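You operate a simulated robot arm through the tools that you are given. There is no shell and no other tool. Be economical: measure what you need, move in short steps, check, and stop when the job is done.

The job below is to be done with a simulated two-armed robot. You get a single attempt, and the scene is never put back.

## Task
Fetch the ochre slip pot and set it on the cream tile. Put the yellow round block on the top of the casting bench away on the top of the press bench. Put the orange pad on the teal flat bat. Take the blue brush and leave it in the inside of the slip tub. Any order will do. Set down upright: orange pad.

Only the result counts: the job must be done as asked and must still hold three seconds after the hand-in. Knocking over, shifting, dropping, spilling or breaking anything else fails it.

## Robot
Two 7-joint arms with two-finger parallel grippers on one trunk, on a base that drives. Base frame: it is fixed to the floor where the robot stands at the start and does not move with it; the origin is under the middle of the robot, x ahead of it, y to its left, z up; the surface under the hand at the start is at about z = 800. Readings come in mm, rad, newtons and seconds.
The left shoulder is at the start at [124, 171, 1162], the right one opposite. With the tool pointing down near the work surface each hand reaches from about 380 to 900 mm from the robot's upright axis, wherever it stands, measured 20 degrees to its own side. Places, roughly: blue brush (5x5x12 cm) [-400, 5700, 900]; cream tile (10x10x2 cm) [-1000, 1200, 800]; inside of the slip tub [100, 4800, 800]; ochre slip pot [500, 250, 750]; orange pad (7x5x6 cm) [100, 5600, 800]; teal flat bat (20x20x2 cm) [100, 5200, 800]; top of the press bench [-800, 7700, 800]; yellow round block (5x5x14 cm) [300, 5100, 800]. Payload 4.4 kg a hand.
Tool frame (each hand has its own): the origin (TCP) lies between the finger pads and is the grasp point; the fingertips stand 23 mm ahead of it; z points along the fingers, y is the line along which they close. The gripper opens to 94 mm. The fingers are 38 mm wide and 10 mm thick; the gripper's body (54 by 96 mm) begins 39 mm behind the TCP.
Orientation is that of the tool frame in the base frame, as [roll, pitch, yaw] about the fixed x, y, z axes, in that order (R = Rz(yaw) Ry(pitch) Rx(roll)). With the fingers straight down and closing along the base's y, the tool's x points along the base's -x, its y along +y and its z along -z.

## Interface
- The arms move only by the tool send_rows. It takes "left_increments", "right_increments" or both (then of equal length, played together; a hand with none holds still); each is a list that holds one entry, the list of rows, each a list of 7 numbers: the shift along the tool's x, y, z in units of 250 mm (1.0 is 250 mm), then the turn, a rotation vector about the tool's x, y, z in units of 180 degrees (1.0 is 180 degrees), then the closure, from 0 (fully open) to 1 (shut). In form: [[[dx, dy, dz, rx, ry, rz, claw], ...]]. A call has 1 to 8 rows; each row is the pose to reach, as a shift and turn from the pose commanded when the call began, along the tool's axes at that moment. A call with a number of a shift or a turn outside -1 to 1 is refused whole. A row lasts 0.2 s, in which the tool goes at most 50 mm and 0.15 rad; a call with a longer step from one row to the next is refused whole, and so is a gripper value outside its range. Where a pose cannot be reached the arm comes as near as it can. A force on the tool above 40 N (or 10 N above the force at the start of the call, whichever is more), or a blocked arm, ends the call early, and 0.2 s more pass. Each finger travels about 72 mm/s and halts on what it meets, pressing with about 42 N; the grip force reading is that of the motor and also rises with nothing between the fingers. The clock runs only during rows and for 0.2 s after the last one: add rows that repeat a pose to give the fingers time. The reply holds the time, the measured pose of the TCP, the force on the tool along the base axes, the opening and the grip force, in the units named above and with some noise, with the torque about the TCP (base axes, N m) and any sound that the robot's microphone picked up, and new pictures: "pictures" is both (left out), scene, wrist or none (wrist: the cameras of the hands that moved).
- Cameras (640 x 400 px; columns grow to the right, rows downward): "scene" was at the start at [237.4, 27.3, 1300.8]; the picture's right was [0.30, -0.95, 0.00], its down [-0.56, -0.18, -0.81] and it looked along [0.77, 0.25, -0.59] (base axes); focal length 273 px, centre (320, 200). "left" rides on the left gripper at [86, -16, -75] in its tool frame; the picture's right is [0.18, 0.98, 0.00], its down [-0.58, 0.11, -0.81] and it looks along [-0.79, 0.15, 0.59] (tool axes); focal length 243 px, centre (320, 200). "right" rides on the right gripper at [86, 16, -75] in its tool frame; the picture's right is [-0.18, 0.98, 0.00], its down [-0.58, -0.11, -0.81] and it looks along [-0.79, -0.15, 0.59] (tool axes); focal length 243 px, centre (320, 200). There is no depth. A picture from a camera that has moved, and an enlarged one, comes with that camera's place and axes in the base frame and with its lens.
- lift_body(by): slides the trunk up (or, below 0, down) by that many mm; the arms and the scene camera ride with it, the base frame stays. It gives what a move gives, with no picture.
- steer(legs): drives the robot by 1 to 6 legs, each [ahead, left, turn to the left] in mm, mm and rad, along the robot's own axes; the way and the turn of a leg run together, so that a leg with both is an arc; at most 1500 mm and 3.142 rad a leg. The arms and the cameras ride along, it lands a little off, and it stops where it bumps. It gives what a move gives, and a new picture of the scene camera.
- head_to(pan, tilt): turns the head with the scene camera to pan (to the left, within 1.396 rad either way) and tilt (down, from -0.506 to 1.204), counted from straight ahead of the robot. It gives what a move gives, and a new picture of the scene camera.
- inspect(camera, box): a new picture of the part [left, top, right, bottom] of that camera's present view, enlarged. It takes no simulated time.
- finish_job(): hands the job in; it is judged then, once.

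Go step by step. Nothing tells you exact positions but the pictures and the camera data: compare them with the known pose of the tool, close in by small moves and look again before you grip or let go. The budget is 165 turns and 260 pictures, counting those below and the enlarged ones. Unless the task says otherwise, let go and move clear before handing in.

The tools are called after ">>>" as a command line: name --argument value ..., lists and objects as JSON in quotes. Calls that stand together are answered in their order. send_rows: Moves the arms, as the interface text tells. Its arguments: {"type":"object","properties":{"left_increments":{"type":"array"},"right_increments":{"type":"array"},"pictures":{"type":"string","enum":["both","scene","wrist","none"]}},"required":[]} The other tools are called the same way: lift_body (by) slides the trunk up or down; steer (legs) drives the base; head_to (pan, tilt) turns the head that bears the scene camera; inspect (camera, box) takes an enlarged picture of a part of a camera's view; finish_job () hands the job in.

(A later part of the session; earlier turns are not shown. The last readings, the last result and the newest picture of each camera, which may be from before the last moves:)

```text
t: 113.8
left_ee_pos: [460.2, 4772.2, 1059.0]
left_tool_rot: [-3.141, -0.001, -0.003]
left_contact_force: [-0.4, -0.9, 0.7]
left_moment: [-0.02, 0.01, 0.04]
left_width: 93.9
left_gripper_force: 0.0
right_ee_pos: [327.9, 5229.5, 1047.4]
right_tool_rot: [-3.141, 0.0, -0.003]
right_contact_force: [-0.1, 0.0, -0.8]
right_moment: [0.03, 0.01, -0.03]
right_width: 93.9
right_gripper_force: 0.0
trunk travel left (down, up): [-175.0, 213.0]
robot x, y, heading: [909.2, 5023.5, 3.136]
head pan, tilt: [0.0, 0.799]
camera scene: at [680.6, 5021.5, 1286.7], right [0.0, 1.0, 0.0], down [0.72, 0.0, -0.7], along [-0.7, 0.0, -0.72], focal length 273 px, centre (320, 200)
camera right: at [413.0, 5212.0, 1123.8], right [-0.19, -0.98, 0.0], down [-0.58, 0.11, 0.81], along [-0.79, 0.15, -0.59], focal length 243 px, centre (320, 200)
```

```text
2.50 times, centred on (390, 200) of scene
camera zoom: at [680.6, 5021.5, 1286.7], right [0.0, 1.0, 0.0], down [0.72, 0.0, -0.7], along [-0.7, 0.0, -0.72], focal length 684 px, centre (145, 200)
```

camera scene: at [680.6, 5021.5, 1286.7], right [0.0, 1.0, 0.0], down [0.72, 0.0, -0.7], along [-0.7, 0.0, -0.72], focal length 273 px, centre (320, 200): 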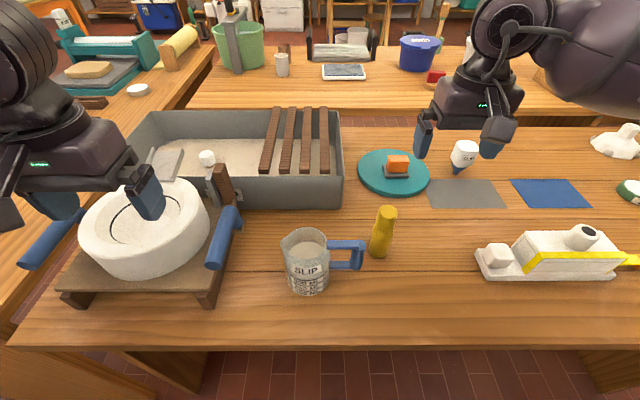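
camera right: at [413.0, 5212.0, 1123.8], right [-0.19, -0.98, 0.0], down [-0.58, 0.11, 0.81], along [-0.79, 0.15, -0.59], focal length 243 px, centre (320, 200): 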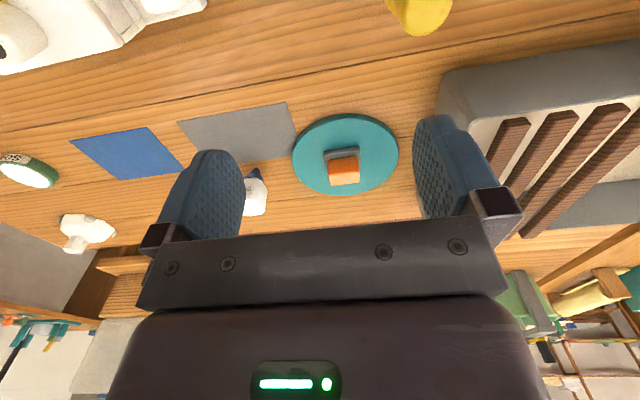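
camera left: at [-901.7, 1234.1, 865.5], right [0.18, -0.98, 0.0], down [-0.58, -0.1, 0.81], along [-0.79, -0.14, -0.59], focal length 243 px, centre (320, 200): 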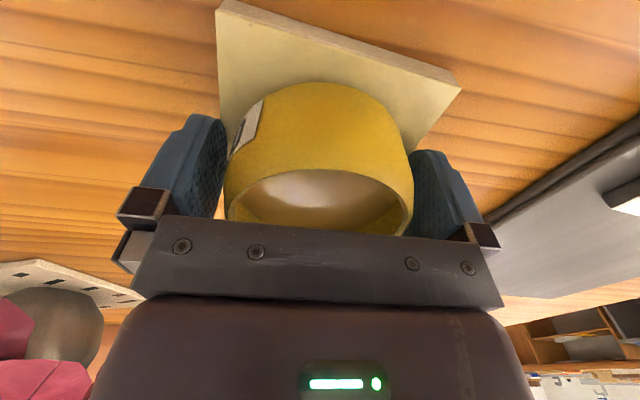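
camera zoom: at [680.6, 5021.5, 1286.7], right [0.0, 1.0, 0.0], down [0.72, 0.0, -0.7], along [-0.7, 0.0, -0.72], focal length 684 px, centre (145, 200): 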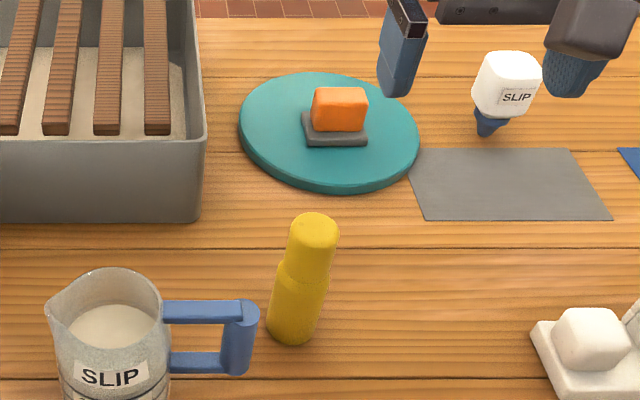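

The pad is upright on the bat. Next the yellow block: centre about [332, 5151], top near z≈907. I'll bring the right hand above it.

>>> send_rows --right_increments '[[[0.016, 0.1, 0, 0, 0, 0, 0], [0.016, 0.2, 0.0, 0, 0, 0, 0.1], [0.016, 0.314, 0.0, 0, 0, 0, 0.2], [0.016, 0.314, 0.12, 0, 0, 0, 0.2], [0.016, 0.314, 0.24, 0, 0, 0, 0.2], [0.016, 0.314, 0.24, 0, 0, 0, 0.2]]]' --pictures "both"

>>> inspect --camera "scene" --box '[310, 120, 470, 280]'

```text
t: 115.2
left_ee_pos: [459.5, 4772.9, 1058.9]
left_tool_rot: [-3.141, -0.001, -0.005]
left_contact_force: [-0.1, -0.3, 0.0]
left_moment: [0.02, -0.01, -0.02]
left_width: 93.9
left_gripper_force: 0.0
right_ee_pos: [333.6, 5150.7, 987.7]
right_tool_rot: [-3.141, -0.001, -0.003]
right_contact_force: [-0.4, -0.3, 0.2]
right_moment: [-0.02, 0.03, 0.01]
right_width: 75.2
right_gripper_force: 0.2
trunk travel left (down, up): [-175.0, 213.0]
robot x, y, heading: [911.6, 5016.3, 3.136]
head pan, tilt: [0.0, 0.799]
camera scene: at [681.4, 5021.7, 1287.1], right [0.0, 1.0, 0.0], down [0.72, 0.0, -0.7], along [-0.7, 0.0, -0.72], focal length 273 px, centre (320, 200)
camera right: at [417.6, 5133.8, 1063.6], right [-0.19, -0.98, 0.0], down [-0.58, 0.11, 0.81], along [-0.79, 0.15, -0.59], focal length 243 px, centre (320, 200)
```

scene: 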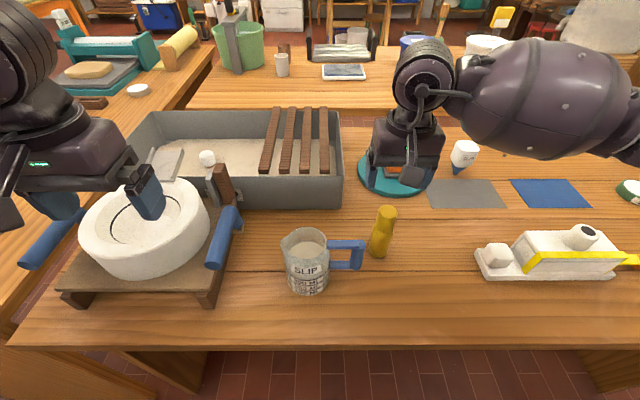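
right: 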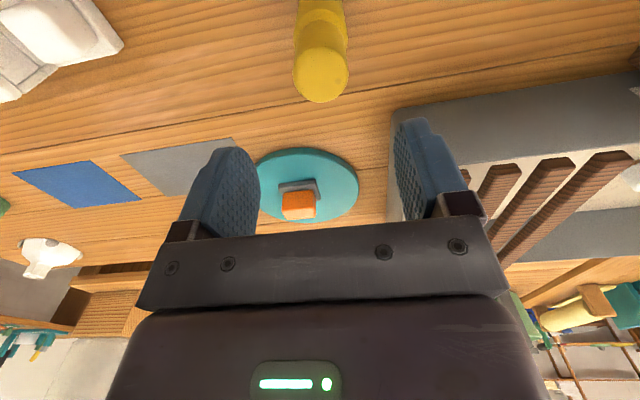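

```text
2.50 times, centred on (390, 200) of scene
camera zoom: at [681.4, 5021.7, 1287.1], right [0.0, 1.0, 0.0], down [0.72, 0.0, -0.7], along [-0.7, 0.0, -0.72], focal length 684 px, centre (145, 200)
```

zoom: 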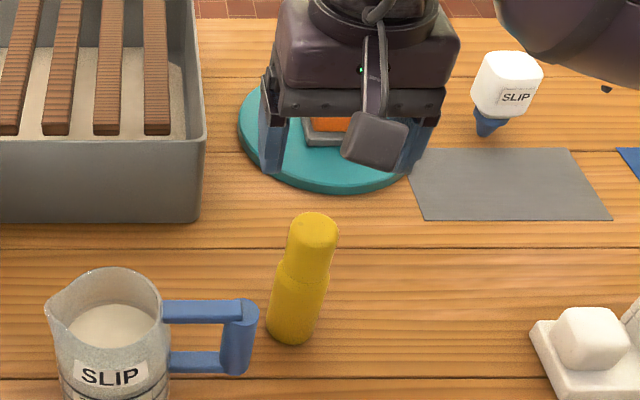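

Block top refined to [341, 5148, 910], about 36 mm across. Correcting and lowering to just around the top for a check.

>>> send_rows --right_increments '[[[0.03, 0.008, 0, 0, 0, 0, 0.2], [0.03, 0.008, 0.14, 0, 0, 0, 0.2], [0.03, 0.008, 0.24, 0, 0, 0, 0.2], [0.03, 0.008, 0.24, 0, 0, 0, 0.2]]]' --pictures "both"

>>> inspect --camera "scene" --box '[310, 120, 470, 280]'

```text
t: 116.2
left_ee_pos: [459.7, 4772.2, 1059.1]
left_tool_rot: [3.141, 0.001, -0.003]
left_contact_force: [0.4, -0.4, -0.3]
left_moment: [0.04, 0.0, 0.0]
left_width: 94.2
left_gripper_force: 0.1
right_ee_pos: [341.7, 5149.1, 928.4]
right_tool_rot: [3.141, 0.0, -0.003]
right_contact_force: [1.0, 0.6, 0.0]
right_moment: [0.0, -0.03, 0.0]
right_width: 75.3
right_gripper_force: 0.1
trunk travel left (down, up): [-175.0, 213.0]
robot x, y, heading: [911.0, 5017.9, 3.135]
head pan, tilt: [0.0, 0.799]
camera scene: at [681.2, 5021.6, 1287.0], right [0.0, 1.0, 0.0], down [0.72, 0.0, -0.7], along [-0.7, 0.0, -0.72], focal length 273 px, centre (320, 200)
camera right: at [426.2, 5131.1, 1004.1], right [-0.19, -0.98, 0.0], down [-0.58, 0.11, 0.81], along [-0.79, 0.15, -0.59], focal length 243 px, centre (320, 200)
```

scene: 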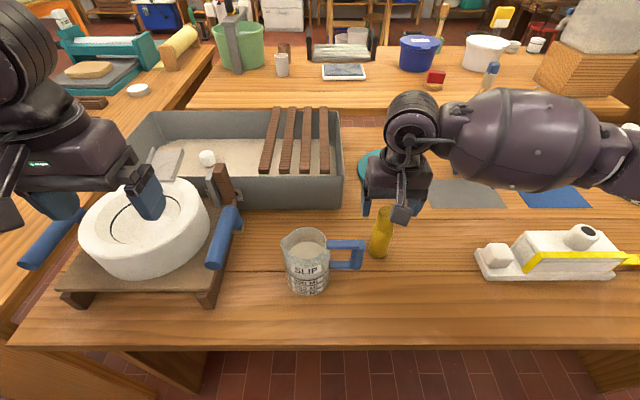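
right: 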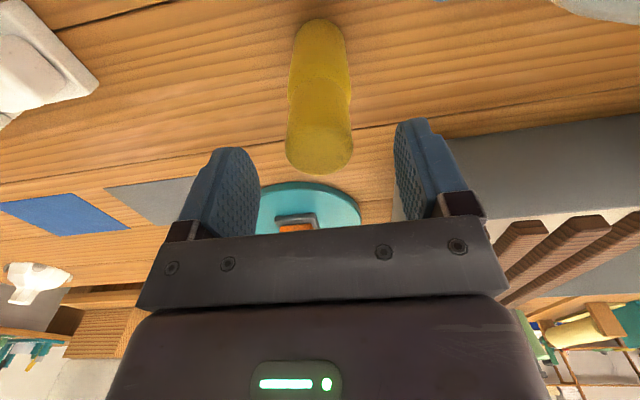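

```text
2.50 times, centred on (390, 200) of scene
camera zoom: at [681.2, 5021.6, 1287.0], right [0.0, 1.0, 0.0], down [0.72, 0.0, -0.7], along [-0.7, 0.0, -0.72], focal length 684 px, centre (145, 200)
```

zoom: 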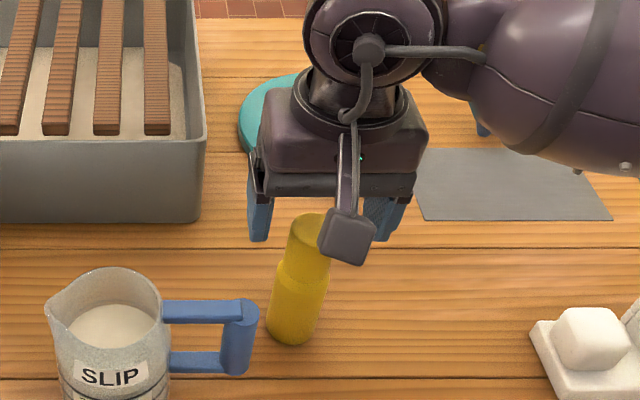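

Aligned within a couple of millimetres. Descending to z≈885 and gripping the neck of the block.

>>> send_rows --right_increments '[[[0.01, 0, 0.08, 0, 0, 0, 0.2], [0.01, 0, 0.17, 0, 0, 0, 0.2], [0.01, 0, 0.17, 0, 0, 0, 0.2], [0.01, 0, 0.17, 0, 0, 0, 0.45], [0.01, 0, 0.17, 0, 0, 0, 0.7], [0.01, 0, 0.17, 0, 0, 0, 0.8], [0.01, 0, 0.17, 0, 0, 0, 0.8]]]' --pictures "both"

```text
t: 117.8
left_ee_pos: [459.9, 4772.9, 1058.9]
left_tool_rot: [3.141, 0.0, -0.003]
left_contact_force: [-0.7, 0.1, 0.0]
left_moment: [0.03, -0.02, 0.02]
left_width: 94.2
left_gripper_force: 0.0
right_ee_pos: [344.2, 5148.2, 884.6]
right_tool_rot: [-3.14, 0.0, -0.004]
right_contact_force: [0.2, -0.6, 0.6]
right_moment: [-0.04, 0.05, -0.01]
right_width: 35.1
right_gripper_force: 41.9
trunk travel left (down, up): [-175.0, 213.0]
robot x, y, heading: [913.2, 5021.7, 3.136]
head pan, tilt: [0.0, 0.799]
camera scene: at [681.0, 5021.6, 1286.9], right [0.0, 1.0, 0.0], down [0.72, 0.0, -0.7], along [-0.7, 0.0, -0.72], focal length 273 px, centre (320, 200)
camera right: at [428.7, 5132.1, 961.1], right [-0.19, -0.98, 0.0], down [-0.58, 0.11, 0.81], along [-0.79, 0.15, -0.59], focal length 243 px, centre (320, 200)
```

scene: 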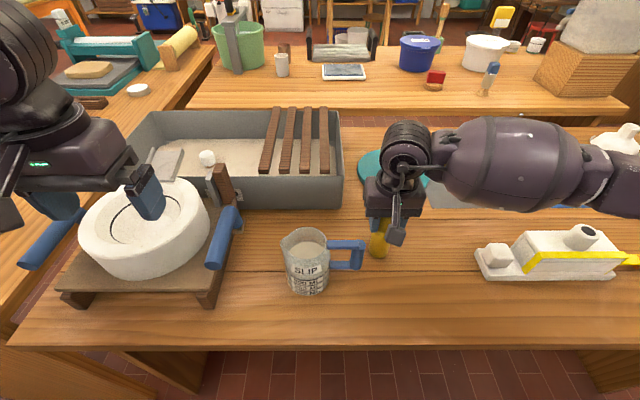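
right: 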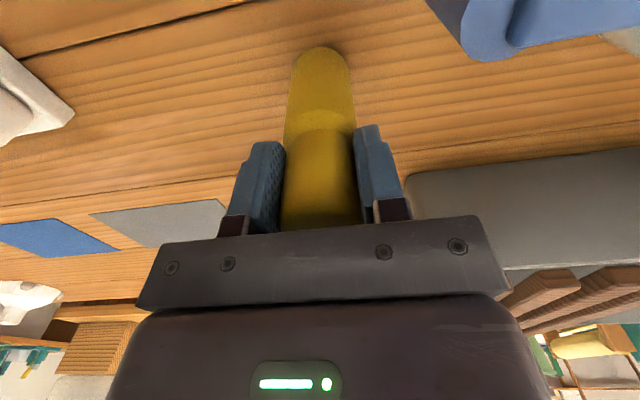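

Gripped. Lifting high and drawing back before driving.

>>> send_rows --right_increments '[[[0, 0, -0.06, 0, 0, 0, 0.8], [0, 0, -0.18, 0, 0, 0, 0.8], [0, 0, -0.34, 0, 0, 0, 0.8], [0, 0, -0.5, 0, 0, 0, 0.8], [0, 0, -0.66, 0, 0, 0, 0.8], [0, 0, -0.8, 0, 0, 0, 0.8], [0, 0, -0.8, 0, 0, 0, 0.8]]]' --pictures "none"

>>> send_rows --right_increments '[[[0.12, -0.1, 0, 0, 0, 0, 0.8], [0.26, -0.2, 0, 0, 0, 0, 0.8], [0.4, -0.3, 0, 0, 0, 0, 0.8], [0.48, -0.4, 0, 0, 0, 0, 0.8], [0.48, -0.5, 0, 0, 0, 0, 0.8], [0.48, -0.5, 0, 0, 0, 0, 0.8]]]' --pictures "scene"

```text
t: 119.4
left_ee_pos: [458.6, 4773.5, 1058.5]
left_tool_rot: [-3.141, 0.0, -0.003]
left_contact_force: [0.5, -0.8, 0.3]
left_moment: [0.02, 0.02, -0.04]
left_width: 94.2
left_gripper_force: 0.0
right_ee_pos: [343.6, 5148.5, 1085.6]
right_tool_rot: [-3.141, -0.001, -0.005]
right_contact_force: [-0.4, -0.5, -2.4]
right_moment: [0.02, -0.04, -0.01]
right_width: 35.5
right_gripper_force: 41.9
trunk travel left (down, up): [-175.0, 213.0]
robot x, y, heading: [910.0, 5021.0, 3.14]
head pan, tilt: [0.0, 0.799]
```

```text
t: 120.8
left_ee_pos: [459.1, 4772.8, 1058.0]
left_tool_rot: [3.141, -0.001, -0.003]
left_contact_force: [-0.7, -0.5, 0.2]
left_moment: [0.03, -0.02, 0.01]
left_width: 94.0
left_gripper_force: 0.1
right_ee_pos: [463.2, 5272.4, 1088.4]
right_tool_rot: [-3.14, -0.003, -0.002]
right_contact_force: [0.8, 0.2, -2.4]
right_moment: [0.03, -0.02, 0.01]
right_width: 35.3
right_gripper_force: 42.3
trunk travel left (down, up): [-175.0, 213.0]
robot x, y, heading: [912.9, 5021.7, 3.135]
head pan, tilt: [0.0, 0.799]
camera scene: at [680.7, 5021.4, 1286.7], right [0.0, 1.0, 0.0], down [0.72, 0.0, -0.7], along [-0.7, 0.0, -0.72], focal length 273 px, centre (320, 200)
```

scene: 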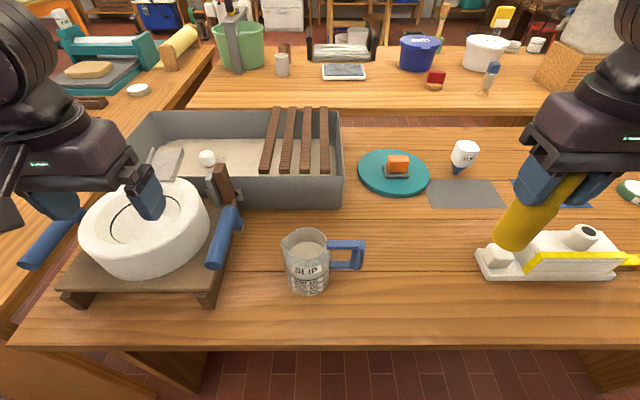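

The block is held securely. I'll back off, turn to face +y and drive past the end of the bench to look at the press bench.

>>> steer --legs '[[-90, 0, 0], [0, 0, -1.567], [1450, 0, 0]]'

>>> head_to --pan 0.8 --tilt 0.4

```text
t: 132.5
left_ee_pos: [674.1, 6920.4, 1059.0]
left_tool_rot: [-3.141, -0.001, -1.527]
left_contact_force: [-0.5, 0.4, 0.1]
left_moment: [0.01, -0.02, -0.02]
left_width: 93.9
left_gripper_force: 0.0
right_ee_pos: [1175.5, 6940.0, 1087.0]
right_tool_rot: [3.14, -0.001, -1.526]
right_contact_force: [-1.0, 0.4, -2.3]
right_moment: [-0.02, 0.03, 0.0]
right_width: 35.4
right_gripper_force: 42.2
trunk travel left (down, up): [-175.0, 213.0]
robot x, y, heading: [942.7, 6480.7, 1.616]
head pan, tilt: [0.0, 0.799]
camera scene: at [935.1, 6714.3, 1286.8], right [1.0, 0.04, 0.0], down [0.03, -0.72, -0.7], along [-0.03, 0.7, -0.72], focal length 273 px, centre (320, 200)
```

scene: 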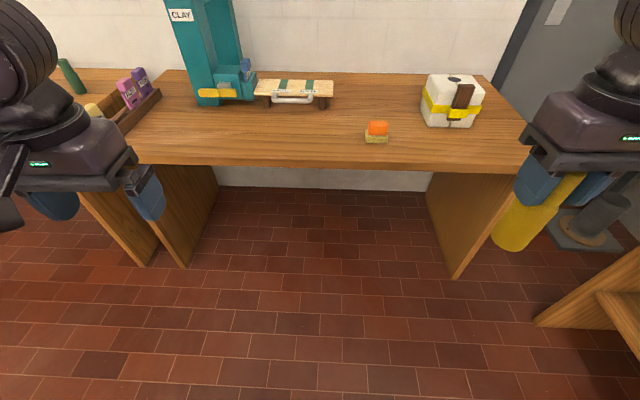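

```text
t: 133.6
left_ee_pos: [675.1, 6922.2, 1059.4]
left_tool_rot: [3.141, 0.0, -1.526]
left_contact_force: [0.3, 1.8, 0.7]
left_moment: [-0.02, 0.0, -0.01]
left_width: 94.1
left_gripper_force: 0.0
right_ee_pos: [1174.5, 6941.4, 1088.2]
right_tool_rot: [-3.141, 0.0, -1.527]
right_contact_force: [0.4, 0.0, -2.3]
right_moment: [0.0, 0.02, 0.03]
right_width: 35.0
right_gripper_force: 41.9
trunk travel left (down, up): [-175.0, 213.0]
robot x, y, heading: [943.7, 6480.9, 1.608]
head pan, tilt: [0.799, 0.4]
camera scene: at [869.5, 6695.2, 1321.9], right [0.67, 0.75, 0.0], down [0.29, -0.26, -0.92], along [-0.69, 0.61, -0.39], focal length 273 px, centre (320, 200)
```

scene: 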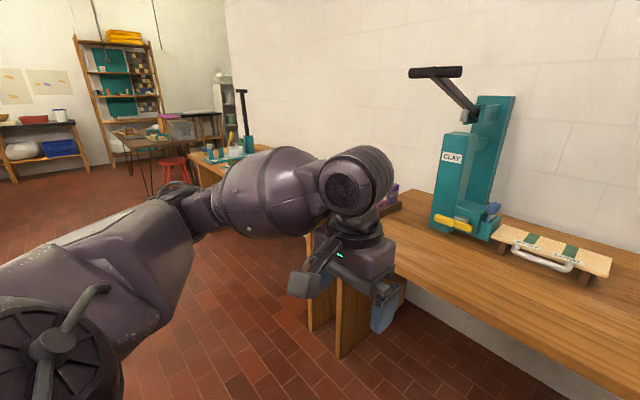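

The CLAY bench is the right one; the press bench centred near x=-800 is the next one to the left. I'll slide left along the aisle between.

>>> steer --legs '[[170, 0, -0.04], [0, 1350, 0]]'

>>> head_to --pan 0.2 --tilt 0.55

```text
t: 146.6
left_ee_pos: [-636.1, 7116.6, 1059.6]
left_tool_rot: [-3.141, 0.0, -1.586]
left_contact_force: [-0.6, 0.9, -0.4]
left_moment: [-0.02, 0.01, 0.04]
left_width: 94.1
left_gripper_force: 0.0
right_ee_pos: [-135.6, 7108.0, 1087.8]
right_tool_rot: [3.141, -0.002, -1.587]
right_contact_force: [0.7, 0.3, -1.8]
right_moment: [0.02, 0.05, -0.02]
right_width: 35.2
right_gripper_force: 41.4
trunk travel left (down, up): [-175.0, 213.0]
robot x, y, heading: [-396.3, 6663.1, 1.553]
head pan, tilt: [0.799, 0.4]
camera scene: at [-455.3, 6879.6, 1322.0], right [0.71, 0.71, 0.0], down [0.27, -0.28, -0.92], along [-0.65, 0.65, -0.39], focal length 273 px, centre (320, 200)
```

scene: 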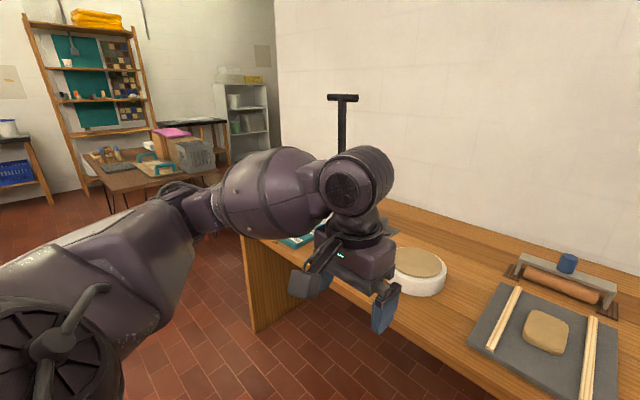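

```text
t: 147.6
left_ee_pos: [-636.7, 7117.7, 1059.1]
left_tool_rot: [3.141, 0.001, -1.584]
left_contact_force: [-0.1, -0.3, -0.1]
left_moment: [-0.01, -0.02, -0.02]
left_width: 93.9
left_gripper_force: 0.0
right_ee_pos: [-134.3, 7106.5, 1087.7]
right_tool_rot: [-3.141, -0.003, -1.587]
right_contact_force: [-0.3, -0.6, -2.1]
right_moment: [0.01, -0.03, -0.03]
right_width: 35.1
right_gripper_force: 42.0
trunk travel left (down, up): [-175.0, 213.0]
robot x, y, heading: [-391.1, 6662.2, 1.556]
head pan, tilt: [0.201, 0.55]
camera scene: at [-406.5, 6902.2, 1308.3], right [0.98, 0.19, 0.0], down [0.1, -0.51, -0.85], along [-0.16, 0.84, -0.52], focal length 273 px, centre (320, 200)
```

scene: 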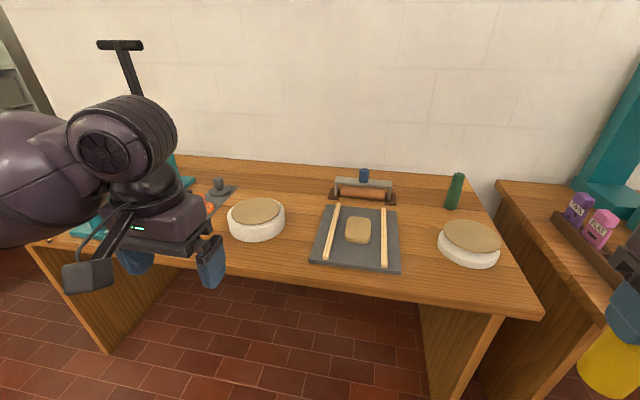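

This is the press bench (teal press at its left). A free spot is near its front at about [-240, 7455], between the board and the right-hand wheel. I'll drive closer.

>>> steer --legs '[[260, 0, 0.017]]'

>>> head_to --pan -0.2 --tilt 0.85

```text
t: 149.4
left_ee_pos: [-642.6, 7376.3, 1059.4]
left_tool_rot: [3.14, 0.001, -1.566]
left_contact_force: [-0.7, 0.9, 0.2]
left_moment: [-0.02, 0.03, 0.01]
left_width: 93.9
left_gripper_force: 0.0
right_ee_pos: [-140.9, 7374.3, 1088.4]
right_tool_rot: [-3.142, -0.002, -1.566]
right_contact_force: [0.3, 1.2, -2.1]
right_moment: [0.01, -0.05, 0.01]
right_width: 35.2
right_gripper_force: 41.8
trunk travel left (down, up): [-175.0, 213.0]
robot x, y, heading: [-394.3, 6922.2, 1.576]
head pan, tilt: [0.201, 0.55]
camera scene: at [-409.1, 7165.6, 1308.1], right [0.98, 0.2, 0.0], down [0.11, -0.51, -0.85], along [-0.17, 0.83, -0.52], focal length 273 px, centre (320, 200)
```

scene: 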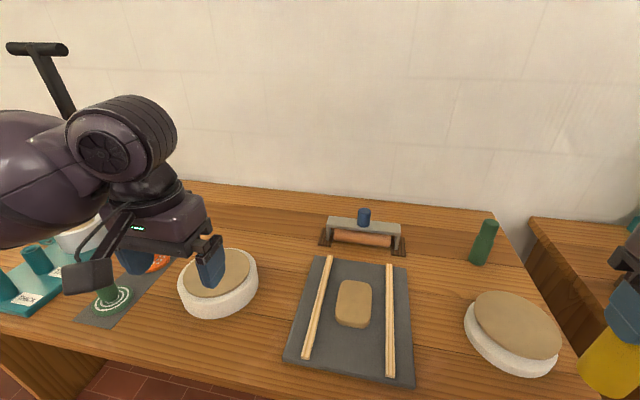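

```text
t: 150.3
left_ee_pos: [-643.2, 7375.3, 1058.7]
left_tool_rot: [3.142, -0.001, -1.567]
left_contact_force: [0.5, 0.3, 0.5]
left_moment: [0.01, 0.06, -0.06]
left_width: 94.2
left_gripper_force: 0.0
right_ee_pos: [-141.1, 7374.5, 1087.2]
right_tool_rot: [-3.142, -0.001, -1.567]
right_contact_force: [0.3, -1.2, -1.2]
right_moment: [-0.03, 0.02, 0.02]
right_width: 34.9
right_gripper_force: 42.3
trunk travel left (down, up): [-175.0, 213.0]
robot x, y, heading: [-394.1, 6922.5, 1.573]
head pan, tilt: [-0.201, 0.85]
camera scene: at [-375.7, 7153.8, 1282.9], right [0.98, -0.2, 0.0], down [-0.15, -0.74, -0.66], along [0.13, 0.65, -0.75], focal length 273 px, centre (320, 200)
```

scene: 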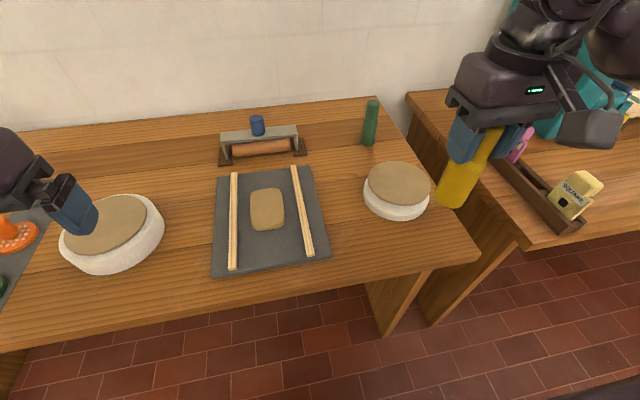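

The free spot is at about [-232, 7455] with bench top near z≈787. Moving the block over it, staying well above.

>>> send_rows --right_increments '[[[-0.08, 0.09, 0, 0, 0, 0, 0.8], [-0.16, 0.18, 0, 0, 0, 0, 0.8], [-0.24, 0.27, 0, 0, 0, 0, 0.8], [-0.324, 0.364, 0.0, 0, 0, 0, 0.8], [-0.324, 0.364, 0.16, 0, 0, 0, 0.8], [-0.324, 0.364, 0.34, 0, 0, 0, 0.8], [-0.324, 0.364, 0.5, 0, 0, 0, 0.8], [-0.324, 0.364, 0.5, 0, 0, 0, 0.8]]]' --pictures "both"

```text
t: 152.1
left_ee_pos: [-643.2, 7375.8, 1059.5]
left_tool_rot: [3.141, 0.001, -1.567]
left_contact_force: [0.4, 0.3, -0.7]
left_moment: [-0.02, 0.0, 0.01]
left_width: 94.0
left_gripper_force: 0.0
right_ee_pos: [-233.0, 7454.1, 958.5]
right_tool_rot: [-3.141, 0.001, -1.567]
right_contact_force: [-0.2, 0.1, -1.9]
right_moment: [0.02, 0.03, -0.01]
right_width: 35.3
right_gripper_force: 41.8
trunk travel left (down, up): [-175.0, 213.0]
robot x, y, heading: [-391.1, 6925.2, 1.573]
head pan, tilt: [-0.201, 0.85]
camera scene: at [-375.8, 7153.3, 1283.0], right [0.98, -0.2, 0.0], down [-0.15, -0.74, -0.66], along [0.13, 0.65, -0.75], focal length 273 px, centre (320, 200)
camera right: at [-250.4, 7367.2, 1035.1], right [-0.98, 0.18, 0.0], down [0.11, 0.58, 0.81], along [0.15, 0.79, -0.59], focal length 243 px, centre (320, 200)
```

scene: 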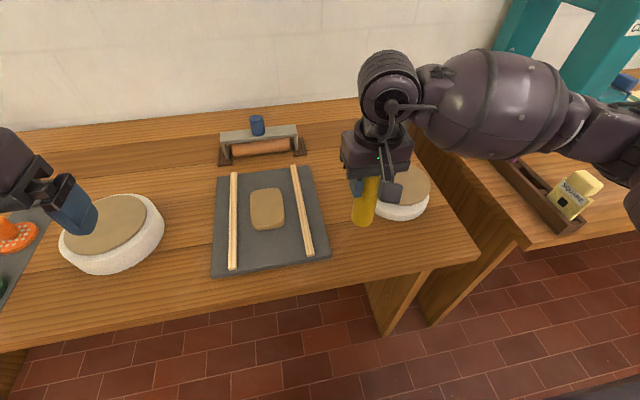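
right: 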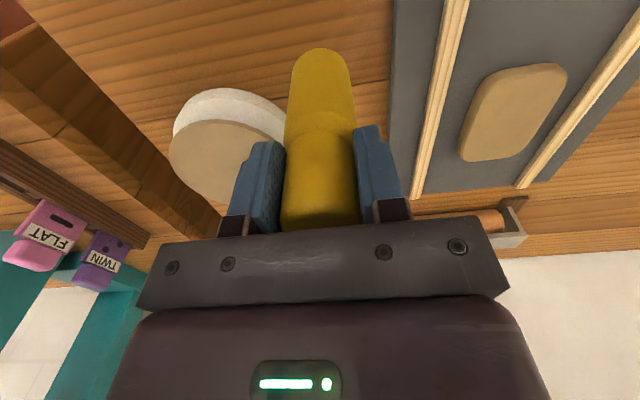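

Clear all round. Lowering towards contact.

>>> send_rows --right_increments '[[[0, 0, 0.06, 0, 0, 0, 0.8], [0, 0, 0.12, 0, 0, 0, 0.8], [0, 0, 0.15, 0, 0, 0, 0.8], [0, 0, 0.17, 0, 0, 0, 0.8], [0, 0, 0.17, 0, 0, 0, 0.8]]]' --pictures "none"

>>> inspect --camera "scene" --box '[290, 150, 450, 250]'

```text
t: 153.3
left_ee_pos: [-642.8, 7375.8, 1058.8]
left_tool_rot: [-3.141, 0.001, -1.568]
left_contact_force: [0.4, -0.1, 0.8]
left_moment: [-0.02, 0.0, 0.02]
left_width: 93.8
left_gripper_force: 0.1
right_ee_pos: [-231.8, 7456.7, 919.1]
right_tool_rot: [3.141, -0.001, -1.569]
right_contact_force: [0.3, 0.7, -1.5]
right_moment: [-0.02, 0.02, -0.01]
right_width: 34.7
right_gripper_force: 41.7
trunk travel left (down, up): [-175.0, 213.0]
robot x, y, heading: [-392.0, 6923.6, 1.575]
head pan, tilt: [-0.201, 0.85]
```

```text
4.00 times, centred on (370, 200) of scene
camera zoom: at [-375.6, 7153.7, 1282.9], right [0.98, -0.2, 0.0], down [-0.15, -0.74, -0.66], along [0.13, 0.65, -0.75], focal length 1094 px, centre (120, 200)
```

zoom: 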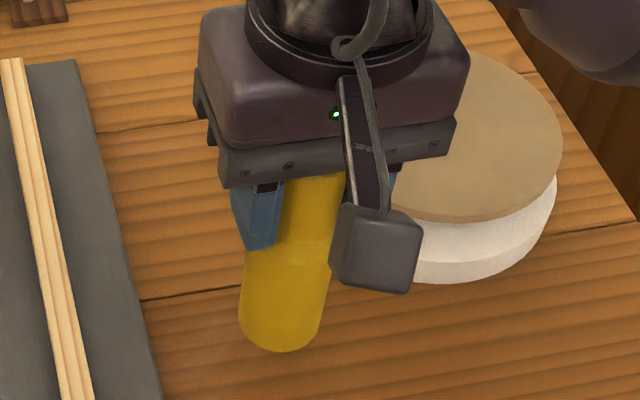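

>>> send_rows --right_increments '[[[0, 0, 0.01, 0, 0, 0, 0.8], [0, 0, 0.02, 0, 0, 0, 0.8], [0, 0, 0.03, 0, 0, 0, 0.8], [0, 0, 0.04, 0, 0, 0, 0.8]]]' --pictures "none"

>>> send_rows --right_increments '[[[0, 0, 0.008, 0, 0, 0, 0.8], [0, 0, 0.016, 0, 0, 0, 0.8]]]' --pictures "none"

>>> inspect --camera "scene" --box '[290, 150, 450, 250]'

```text
t: 154.3
left_ee_pos: [-642.7, 7376.3, 1059.2]
left_tool_rot: [-3.141, 0.001, -1.567]
left_contact_force: [0.3, -0.3, 0.2]
left_moment: [0.0, -0.03, -0.01]
left_width: 94.1
left_gripper_force: 0.0
right_ee_pos: [-231.8, 7455.3, 910.8]
right_tool_rot: [3.141, -0.002, -1.568]
right_contact_force: [0.9, 0.4, -2.2]
right_moment: [-0.05, -0.01, -0.05]
right_width: 35.2
right_gripper_force: 42.0
trunk travel left (down, up): [-175.0, 213.0]
robot x, y, heading: [-393.1, 6923.7, 1.576]
head pan, tilt: [-0.201, 0.85]
```

```text
t: 154.9
left_ee_pos: [-642.6, 7375.1, 1059.5]
left_tool_rot: [3.14, -0.001, -1.567]
left_contact_force: [0.9, -0.1, 0.7]
left_moment: [0.0, 0.0, 0.04]
left_width: 94.1
left_gripper_force: 0.1
right_ee_pos: [-232.4, 7455.1, 906.3]
right_tool_rot: [-3.141, 0.0, -1.568]
right_contact_force: [-0.6, -0.8, -2.0]
right_moment: [-0.02, -0.01, 0.01]
right_width: 35.1
right_gripper_force: 41.7
trunk travel left (down, up): [-175.0, 213.0]
robot x, y, heading: [-391.2, 6927.7, 1.575]
head pan, tilt: [-0.201, 0.85]
```

```text
4.00 times, centred on (370, 200) of scene
camera zoom: at [-375.6, 7153.7, 1282.8], right [0.98, -0.2, 0.0], down [-0.15, -0.74, -0.66], along [0.13, 0.65, -0.75], focal length 1094 px, centre (120, 200)
```

zoom: 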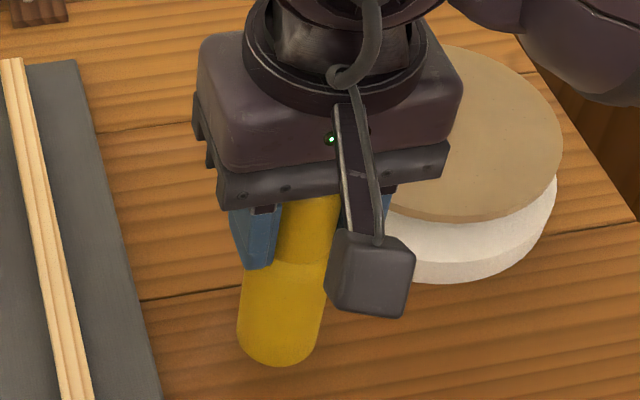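

>>> send_rows --right_increments '[[[0, 0, 0.008, 0, 0, 0, 0.8], [0, 0, 0.016, 0, 0, 0, 0.8], [0, 0, 0.02, 0, 0, 0, 0.8]]]' --pictures "none"

>>> send_rows --right_increments '[[[0, 0, 0.008, 0, 0, 0, 0.8], [0, 0, 0.014, 0, 0, 0, 0.8]]]' --pictures "none"

>>> send_rows --right_increments '[[[0, 0, 0.006, 0, 0, 0, 0.8], [0, 0, 0.01, 0, 0, 0, 0.8]]]' --pictures "none"

>>> inspect --camera "scene" --box '[290, 150, 450, 250]'

```text
t: 155.7
left_ee_pos: [-643.1, 7375.6, 1060.5]
left_tool_rot: [-3.14, -0.001, -1.568]
left_contact_force: [0.3, 0.2, 0.3]
left_moment: [0.02, -0.01, 0.0]
left_width: 94.1
left_gripper_force: 0.0
right_ee_pos: [-232.8, 7456.1, 900.6]
right_tool_rot: [3.14, -0.001, -1.566]
right_contact_force: [-0.6, 0.2, -1.6]
right_moment: [-0.01, 0.0, 0.01]
right_width: 35.2
right_gripper_force: 42.2
trunk travel left (down, up): [-175.0, 213.0]
robot x, y, heading: [-396.0, 6925.0, 1.579]
head pan, tilt: [-0.201, 0.85]
```

```text
t: 156.3
left_ee_pos: [-641.4, 7375.8, 1059.3]
left_tool_rot: [3.141, 0.001, -1.567]
left_contact_force: [0.2, 0.3, 0.4]
left_moment: [0.01, 0.01, 0.01]
left_width: 94.0
left_gripper_force: 0.1
right_ee_pos: [-233.2, 7455.5, 898.0]
right_tool_rot: [3.14, 0.0, -1.567]
right_contact_force: [0.0, -0.3, -2.2]
right_moment: [-0.03, 0.0, 0.0]
right_width: 35.0
right_gripper_force: 41.5
trunk travel left (down, up): [-175.0, 213.0]
robot x, y, heading: [-389.1, 6920.4, 1.575]
head pan, tilt: [-0.201, 0.85]
```

```text
t: 156.9
left_ee_pos: [-640.6, 7374.6, 1060.0]
left_tool_rot: [3.141, 0.001, -1.567]
left_contact_force: [-0.6, 0.3, 0.0]
left_moment: [0.03, 0.0, -0.02]
left_width: 93.9
left_gripper_force: 0.0
right_ee_pos: [-234.1, 7454.8, 894.4]
right_tool_rot: [-3.141, -0.001, -1.568]
right_contact_force: [-0.7, 0.5, -2.1]
right_moment: [-0.05, 0.0, 0.01]
right_width: 35.0
right_gripper_force: 42.1
trunk travel left (down, up): [-175.0, 213.0]
robot x, y, heading: [-396.1, 6922.6, 1.577]
head pan, tilt: [-0.201, 0.85]
```

```text
4.00 times, centred on (370, 200) of scene
camera zoom: at [-375.6, 7153.7, 1282.8], right [0.98, -0.2, 0.0], down [-0.15, -0.74, -0.66], along [0.13, 0.65, -0.75], focal length 1094 px, centre (120, 200)
```

zoom: 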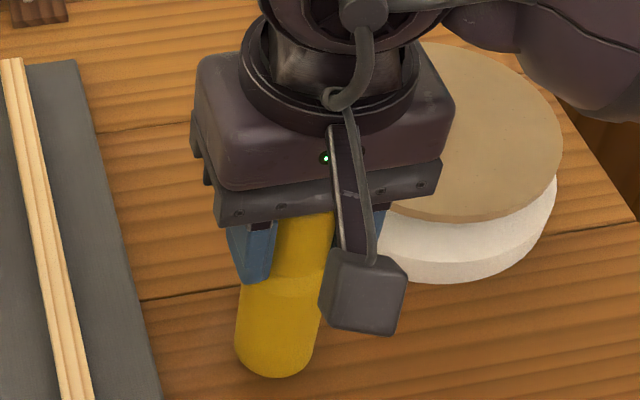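

Still free; the bench top is likely near z≈767, as before, so contact should come at about TCP 885.

>>> send_rows --right_increments '[[[0, 0, 0.008, 0, 0, 0, 0.8], [0, 0, 0.016, 0, 0, 0, 0.8]]]' --pictures "none"

>>> send_rows --right_increments '[[[0, 0, 0.006, 0, 0, 0, 0.8], [0, 0, 0.01, 0, 0, 0, 0.8]]]' --pictures "none"

>>> send_rows --right_increments '[[[0, 0, 0.006, 0, 0, 0, 0.8], [0, 0, 0.008, 0, 0, 0, 0.8]]]' --pictures "none"

>>> send_rows --right_increments '[[[0, 0, 0.006, 0, 0, 0, 0.8], [0, 0, 0.008, 0, 0, 0, 0.8]]]' --pictures "none"

>>> inspect --camera "scene" --box '[290, 150, 450, 250]'

```text
t: 157.5
left_ee_pos: [-643.0, 7375.8, 1059.7]
left_tool_rot: [3.14, 0.0, -1.566]
left_contact_force: [0.4, 0.1, -0.9]
left_moment: [0.01, -0.02, -0.03]
left_width: 94.2
left_gripper_force: 0.1
right_ee_pos: [-232.0, 7454.7, 890.0]
right_tool_rot: [-3.141, -0.001, -1.569]
right_contact_force: [-0.2, -0.2, -2.7]
right_moment: [0.01, 0.01, -0.03]
right_width: 35.0
right_gripper_force: 42.2
trunk travel left (down, up): [-175.0, 213.0]
robot x, y, heading: [-394.5, 6925.4, 1.574]
head pan, tilt: [-0.201, 0.85]
```

```text
t: 158.1
left_ee_pos: [-641.3, 7375.1, 1059.8]
left_tool_rot: [-3.141, 0.0, -1.567]
left_contact_force: [-0.2, -1.1, -0.6]
left_moment: [0.02, 0.02, -0.01]
left_width: 94.0
left_gripper_force: 0.1
right_ee_pos: [-233.7, 7454.9, 886.6]
right_tool_rot: [3.141, -0.001, -1.568]
right_contact_force: [-0.3, 0.9, -2.6]
right_moment: [-0.03, 0.01, -0.05]
right_width: 35.1
right_gripper_force: 41.8
trunk travel left (down, up): [-175.0, 213.0]
robot x, y, heading: [-393.7, 6923.9, 1.574]
head pan, tilt: [-0.201, 0.85]
```

```text
t: 158.7
left_ee_pos: [-642.1, 7375.5, 1059.4]
left_tool_rot: [-3.141, 0.001, -1.567]
left_contact_force: [0.3, 0.1, 0.0]
left_moment: [0.03, 0.01, -0.01]
left_width: 94.0
left_gripper_force: 0.0
right_ee_pos: [-232.1, 7454.5, 885.9]
right_tool_rot: [3.14, -0.002, -1.567]
right_contact_force: [-0.7, -0.2, -1.9]
right_moment: [-0.02, -0.03, 0.0]
right_width: 34.9
right_gripper_force: 42.0
trunk travel left (down, up): [-175.0, 213.0]
robot x, y, heading: [-394.5, 6923.1, 1.579]
head pan, tilt: [-0.201, 0.85]
```

```text
t: 159.3
left_ee_pos: [-641.6, 7376.0, 1060.1]
left_tool_rot: [3.141, 0.0, -1.567]
left_contact_force: [0.3, -0.5, -0.3]
left_moment: [0.02, -0.03, -0.04]
left_width: 94.1
left_gripper_force: 0.0
right_ee_pos: [-232.5, 7455.2, 885.3]
right_tool_rot: [-3.141, 0.002, -1.567]
right_contact_force: [3.3, -1.3, 9.3]
right_moment: [-0.21, -0.27, -0.05]
right_width: 34.8
right_gripper_force: 42.5
trunk travel left (down, up): [-175.0, 213.0]
robot x, y, heading: [-392.0, 6926.5, 1.571]
head pan, tilt: [-0.201, 0.85]
```

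```text
4.00 times, centred on (370, 200) of scene
camera zoom: at [-375.6, 7152.6, 1283.3], right [0.98, -0.2, 0.0], down [-0.15, -0.74, -0.66], along [0.13, 0.65, -0.75], focal length 1094 px, centre (120, 200)
```

zoom: 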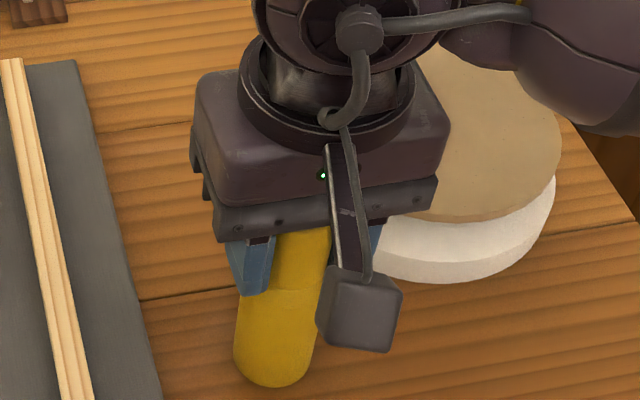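

Contact at +9 N with the block upright. I'll ease up 1 mm, release, and rise.

>>> send_rows --right_increments '[[[0, 0, -0.004, 0, 0, 0, 0.8], [0, 0, -0.004, 0, 0, 0, 0.55], [0, 0, -0.004, 0, 0, 0, 0.4], [0, 0, -0.004, 0, 0, 0, 0.25], [0, 0, -0.004, 0, 0, 0, 0.2]]]' --pictures "wrist"

>>> send_rows --right_increments '[[[0, 0, -0.06, 0, 0, 0, 0.2], [0, 0, -0.2, 0, 0, 0, 0.2], [0, 0, -0.36, 0, 0, 0, 0.2], [0, 0, -0.52, 0, 0, 0, 0.2], [0, 0, -0.7, 0, 0, 0, 0.2], [0.1, 0, -0.85, 0, 0, 0, 0.2], [0.2, 0, -0.9, 0, 0, 0, 0.2], [0.2, 0, -0.9, 0, 0, 0, 0.2]]]' --pictures "scene"

```text
t: 160.5
left_ee_pos: [-642.3, 7376.0, 1059.0]
left_tool_rot: [3.14, 0.0, -1.567]
left_contact_force: [0.2, -1.0, -0.4]
left_moment: [-0.02, 0.01, 0.01]
left_width: 94.0
left_gripper_force: 0.0
right_ee_pos: [-231.9, 7456.0, 885.5]
right_tool_rot: [3.141, 0.0, -1.567]
right_contact_force: [0.4, -0.3, 0.0]
right_moment: [0.02, -0.02, 0.0]
right_width: 75.1
right_gripper_force: 0.1
trunk travel left (down, up): [-175.0, 213.0]
robot x, y, heading: [-391.6, 6924.7, 1.575]
head pan, tilt: [-0.201, 0.85]
camera right: at [-250.2, 7368.5, 961.5], right [-0.98, 0.18, 0.0], down [0.11, 0.58, 0.81], along [0.15, 0.79, -0.59], focal length 243 px, centre (320, 200)
```

right: 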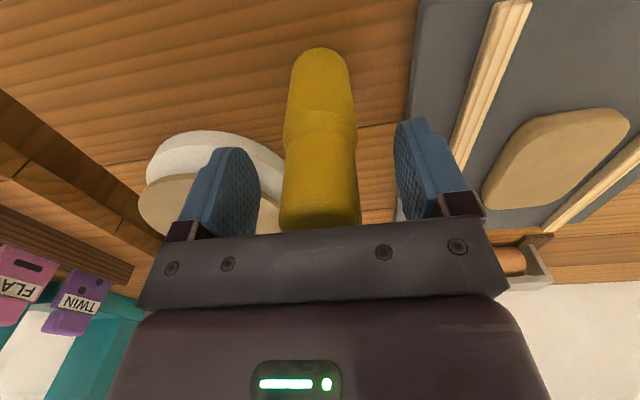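

```text
t: 162.3
left_ee_pos: [-643.0, 7374.8, 1060.8]
left_tool_rot: [3.141, 0.0, -1.567]
left_contact_force: [0.5, -0.1, -0.2]
left_moment: [-0.01, -0.02, 0.01]
left_width: 94.1
left_gripper_force: 0.0
right_ee_pos: [-232.1, 7403.1, 1109.5]
right_tool_rot: [3.141, -0.002, -1.567]
right_contact_force: [-0.4, 0.0, -0.2]
right_moment: [0.0, 0.0, 0.02]
right_width: 75.1
right_gripper_force: 0.0
trunk travel left (down, up): [-175.0, 213.0]
robot x, y, heading: [-393.0, 6923.4, 1.574]
head pan, tilt: [-0.201, 0.85]
camera scene: at [-375.7, 7153.7, 1282.8], right [0.98, -0.2, 0.0], down [-0.15, -0.74, -0.66], along [0.13, 0.65, -0.75], focal length 273 px, centre (320, 200)
```

scene: 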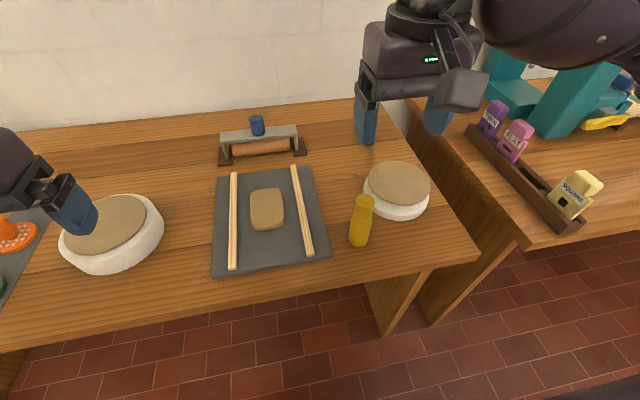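

The yellow block stands on the press bench. Now for the brush: I'll back off, turn around and look at the left bench from its far end.

>>> steer --legs '[[-180, -250, 0], [0, 0, -1.57], [0, 0, -1.57]]'

>>> head_to --pan -0.2 --tilt 0.6

```text
t: 171.4
left_ee_pos: [316.9, 6497.6, 1058.2]
left_tool_rot: [-3.14, 0.004, 2.147]
left_contact_force: [-0.1, 0.5, -0.7]
left_moment: [0.0, 0.0, 0.02]
left_width: 94.1
left_gripper_force: 0.0
right_ee_pos: [-4.0, 6261.8, 1113.5]
right_tool_rot: [3.135, 0.006, 2.181]
right_contact_force: [-0.3, -0.6, -0.1]
right_moment: [0.03, -0.02, 0.01]
right_width: 75.1
right_gripper_force: 0.1
trunk travel left (down, up): [-175.0, 213.0]
robot x, y, heading: [-138.1, 6744.8, -1.003]
head pan, tilt: [-0.201, 0.85]
stopped in leg 3: the robot was blocked; the commanded pose is now the measured one
camera scene: at [-24.2, 6542.1, 1282.7], right [-0.93, -0.37, 0.0], down [-0.28, 0.7, -0.66], along [0.24, -0.61, -0.75], focal length 273 px, centre (320, 200)
```

scene: 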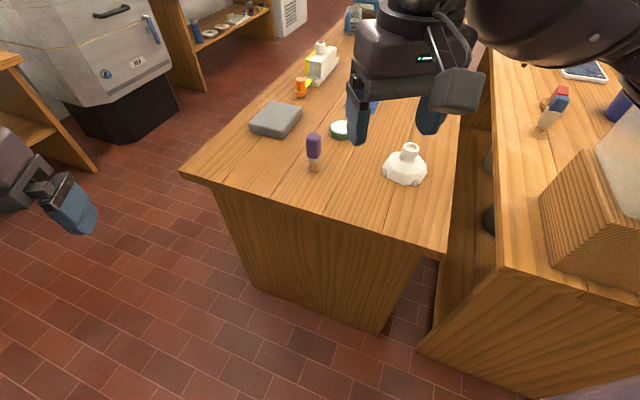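

```text
t: 172.1
left_ee_pos: [317.6, 6496.2, 1058.7]
left_tool_rot: [-3.137, 0.0, 2.144]
left_contact_force: [0.4, 0.6, 0.0]
left_moment: [0.01, 0.01, 0.05]
left_width: 94.0
left_gripper_force: 0.0
right_ee_pos: [-3.3, 6259.0, 1111.5]
right_tool_rot: [3.137, 0.002, 2.177]
right_contact_force: [0.0, -0.8, 0.3]
right_moment: [0.0, 0.02, -0.03]
right_width: 75.2
right_gripper_force: 0.3
trunk travel left (down, up): [-175.0, 213.0]
robot x, y, heading: [-140.5, 6741.3, -0.999]
head pan, tilt: [-0.201, 0.6]
camera scene: at [-18.3, 6531.5, 1302.9], right [-0.93, -0.36, 0.01], down [-0.21, 0.53, -0.82], along [0.3, -0.77, -0.57], focal length 273 px, centre (320, 200)
```

scene: 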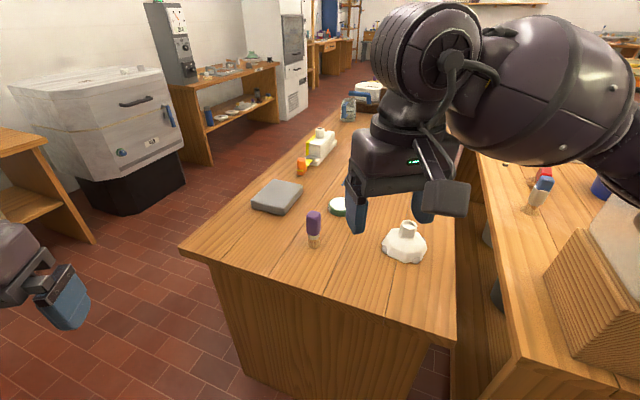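

The turn was blocked, and the right arm is probably pressing on the bottle atop the box. I'll turn back the way I came at once and look.

>>> steer --legs '[[0, 0, 0.35]]'

>>> head_to --pan -1.0 --tilt 0.5

```text
t: 173.6
left_ee_pos: [369.2, 6672.2, 1059.5]
left_tool_rot: [3.141, 0.004, 2.5]
left_contact_force: [0.9, -0.2, -0.2]
left_moment: [-0.03, -0.01, 0.02]
left_width: 94.1
left_gripper_force: 0.0
right_ee_pos: [150.5, 6336.4, 1113.2]
right_tool_rot: [3.132, 0.006, 2.533]
right_contact_force: [-0.7, 0.8, -0.3]
right_moment: [-0.02, -0.03, -0.03]
right_width: 75.3
right_gripper_force: 0.1
trunk travel left (down, up): [-175.0, 213.0]
robot x, y, heading: [-142.4, 6743.0, -0.644]
head pan, tilt: [-0.201, 0.6]
camera scene: at [41.4, 6586.5, 1303.8], right [-0.74, -0.67, 0.0], down [-0.38, 0.42, -0.83], along [0.55, -0.61, -0.56], focal length 273 px, centre (320, 200)
```

scene: 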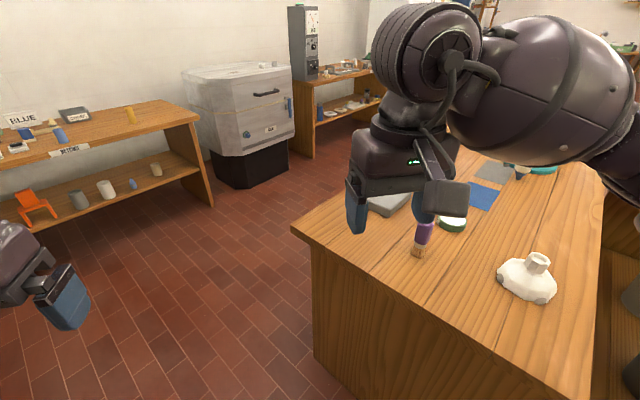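

```text
t: 174.8
left_ee_pos: [370.1, 6672.0, 1060.4]
left_tool_rot: [3.141, 0.003, 2.501]
left_contact_force: [-0.8, 0.0, -0.5]
left_moment: [0.01, -0.03, -0.02]
left_width: 93.8
left_gripper_force: 0.1
right_ee_pos: [150.7, 6336.0, 1113.3]
right_tool_rot: [3.133, 0.006, 2.533]
right_contact_force: [0.1, 0.4, 0.2]
right_moment: [0.01, -0.02, -0.02]
right_width: 75.0
right_gripper_force: 0.1
trunk travel left (down, up): [-175.0, 213.0]
robot x, y, heading: [-143.3, 6742.7, -0.646]
head pan, tilt: [-1.0, 0.499]
camera scene: at [-24.0, 6561.1, 1312.8], right [-1.0, 0.07, 0.0], down [0.03, 0.48, -0.88], along [-0.06, -0.88, -0.48], focal length 273 px, centre (320, 200)
```

scene: 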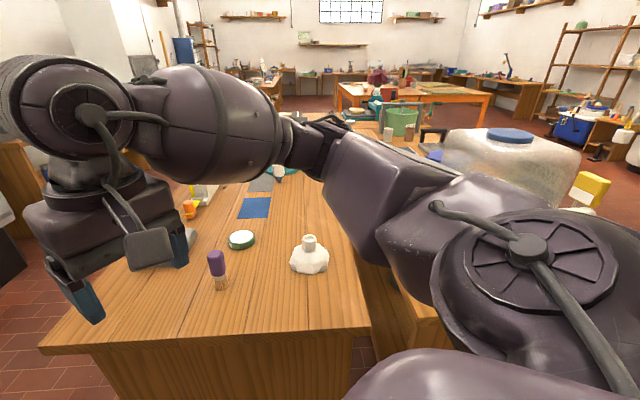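

The right elbow had swung out toward the bottle on the box. I'll check whether the bottle is still squarely in place.

>>> inspect --camera "scene" --box '[360, 100, 640, 275]'

>>> head_to --pan -1.396 --tilt 0.4

```text
2.29 times, centred on (500, 188) of scene
camera zoom: at [-24.0, 6561.1, 1312.8], right [-1.0, 0.07, 0.0], down [0.03, 0.48, -0.88], along [-0.06, -0.88, -0.48], focal length 625 px, centre (-91, 229)
```

zoom: 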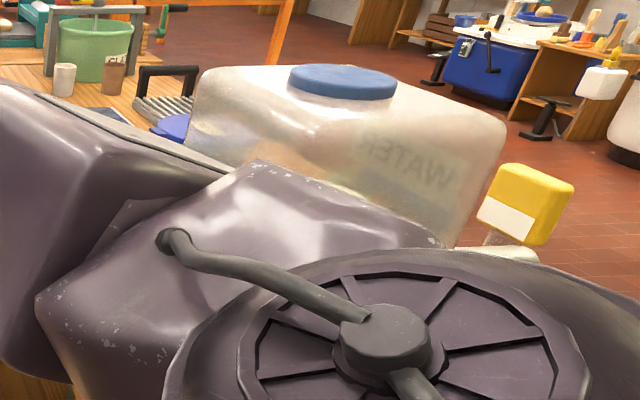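

```text
t: 175.6
left_ee_pos: [369.5, 6671.5, 1060.5]
left_tool_rot: [3.14, 0.004, 2.501]
left_contact_force: [-0.7, 0.2, -0.3]
left_moment: [0.01, -0.04, -0.03]
left_width: 94.2
left_gripper_force: 0.1
right_ee_pos: [151.4, 6336.0, 1113.0]
right_tool_rot: [3.132, 0.007, 2.533]
right_contact_force: [0.5, -0.2, 0.0]
right_moment: [-0.04, 0.0, -0.01]
right_width: 75.1
right_gripper_force: 0.1
trunk travel left (down, up): [-175.0, 213.0]
robot x, y, heading: [-142.2, 6737.1, -0.643]
head pan, tilt: [-1.396, 0.4]
camera scene: at [-59.3, 6569.1, 1322.0], right [-0.89, 0.45, 0.0], down [0.17, 0.35, -0.92], along [-0.41, -0.82, -0.39], focal length 273 px, centre (320, 200)
```

scene: 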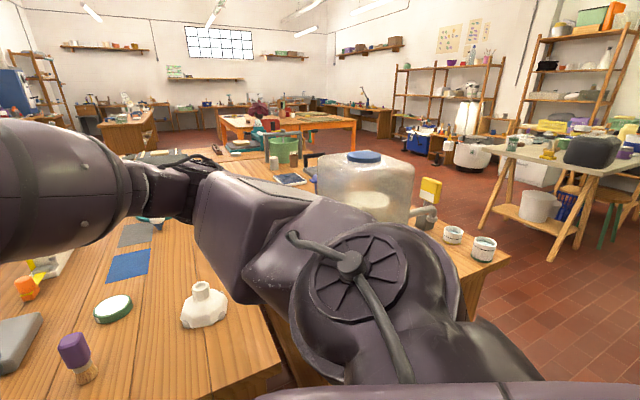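

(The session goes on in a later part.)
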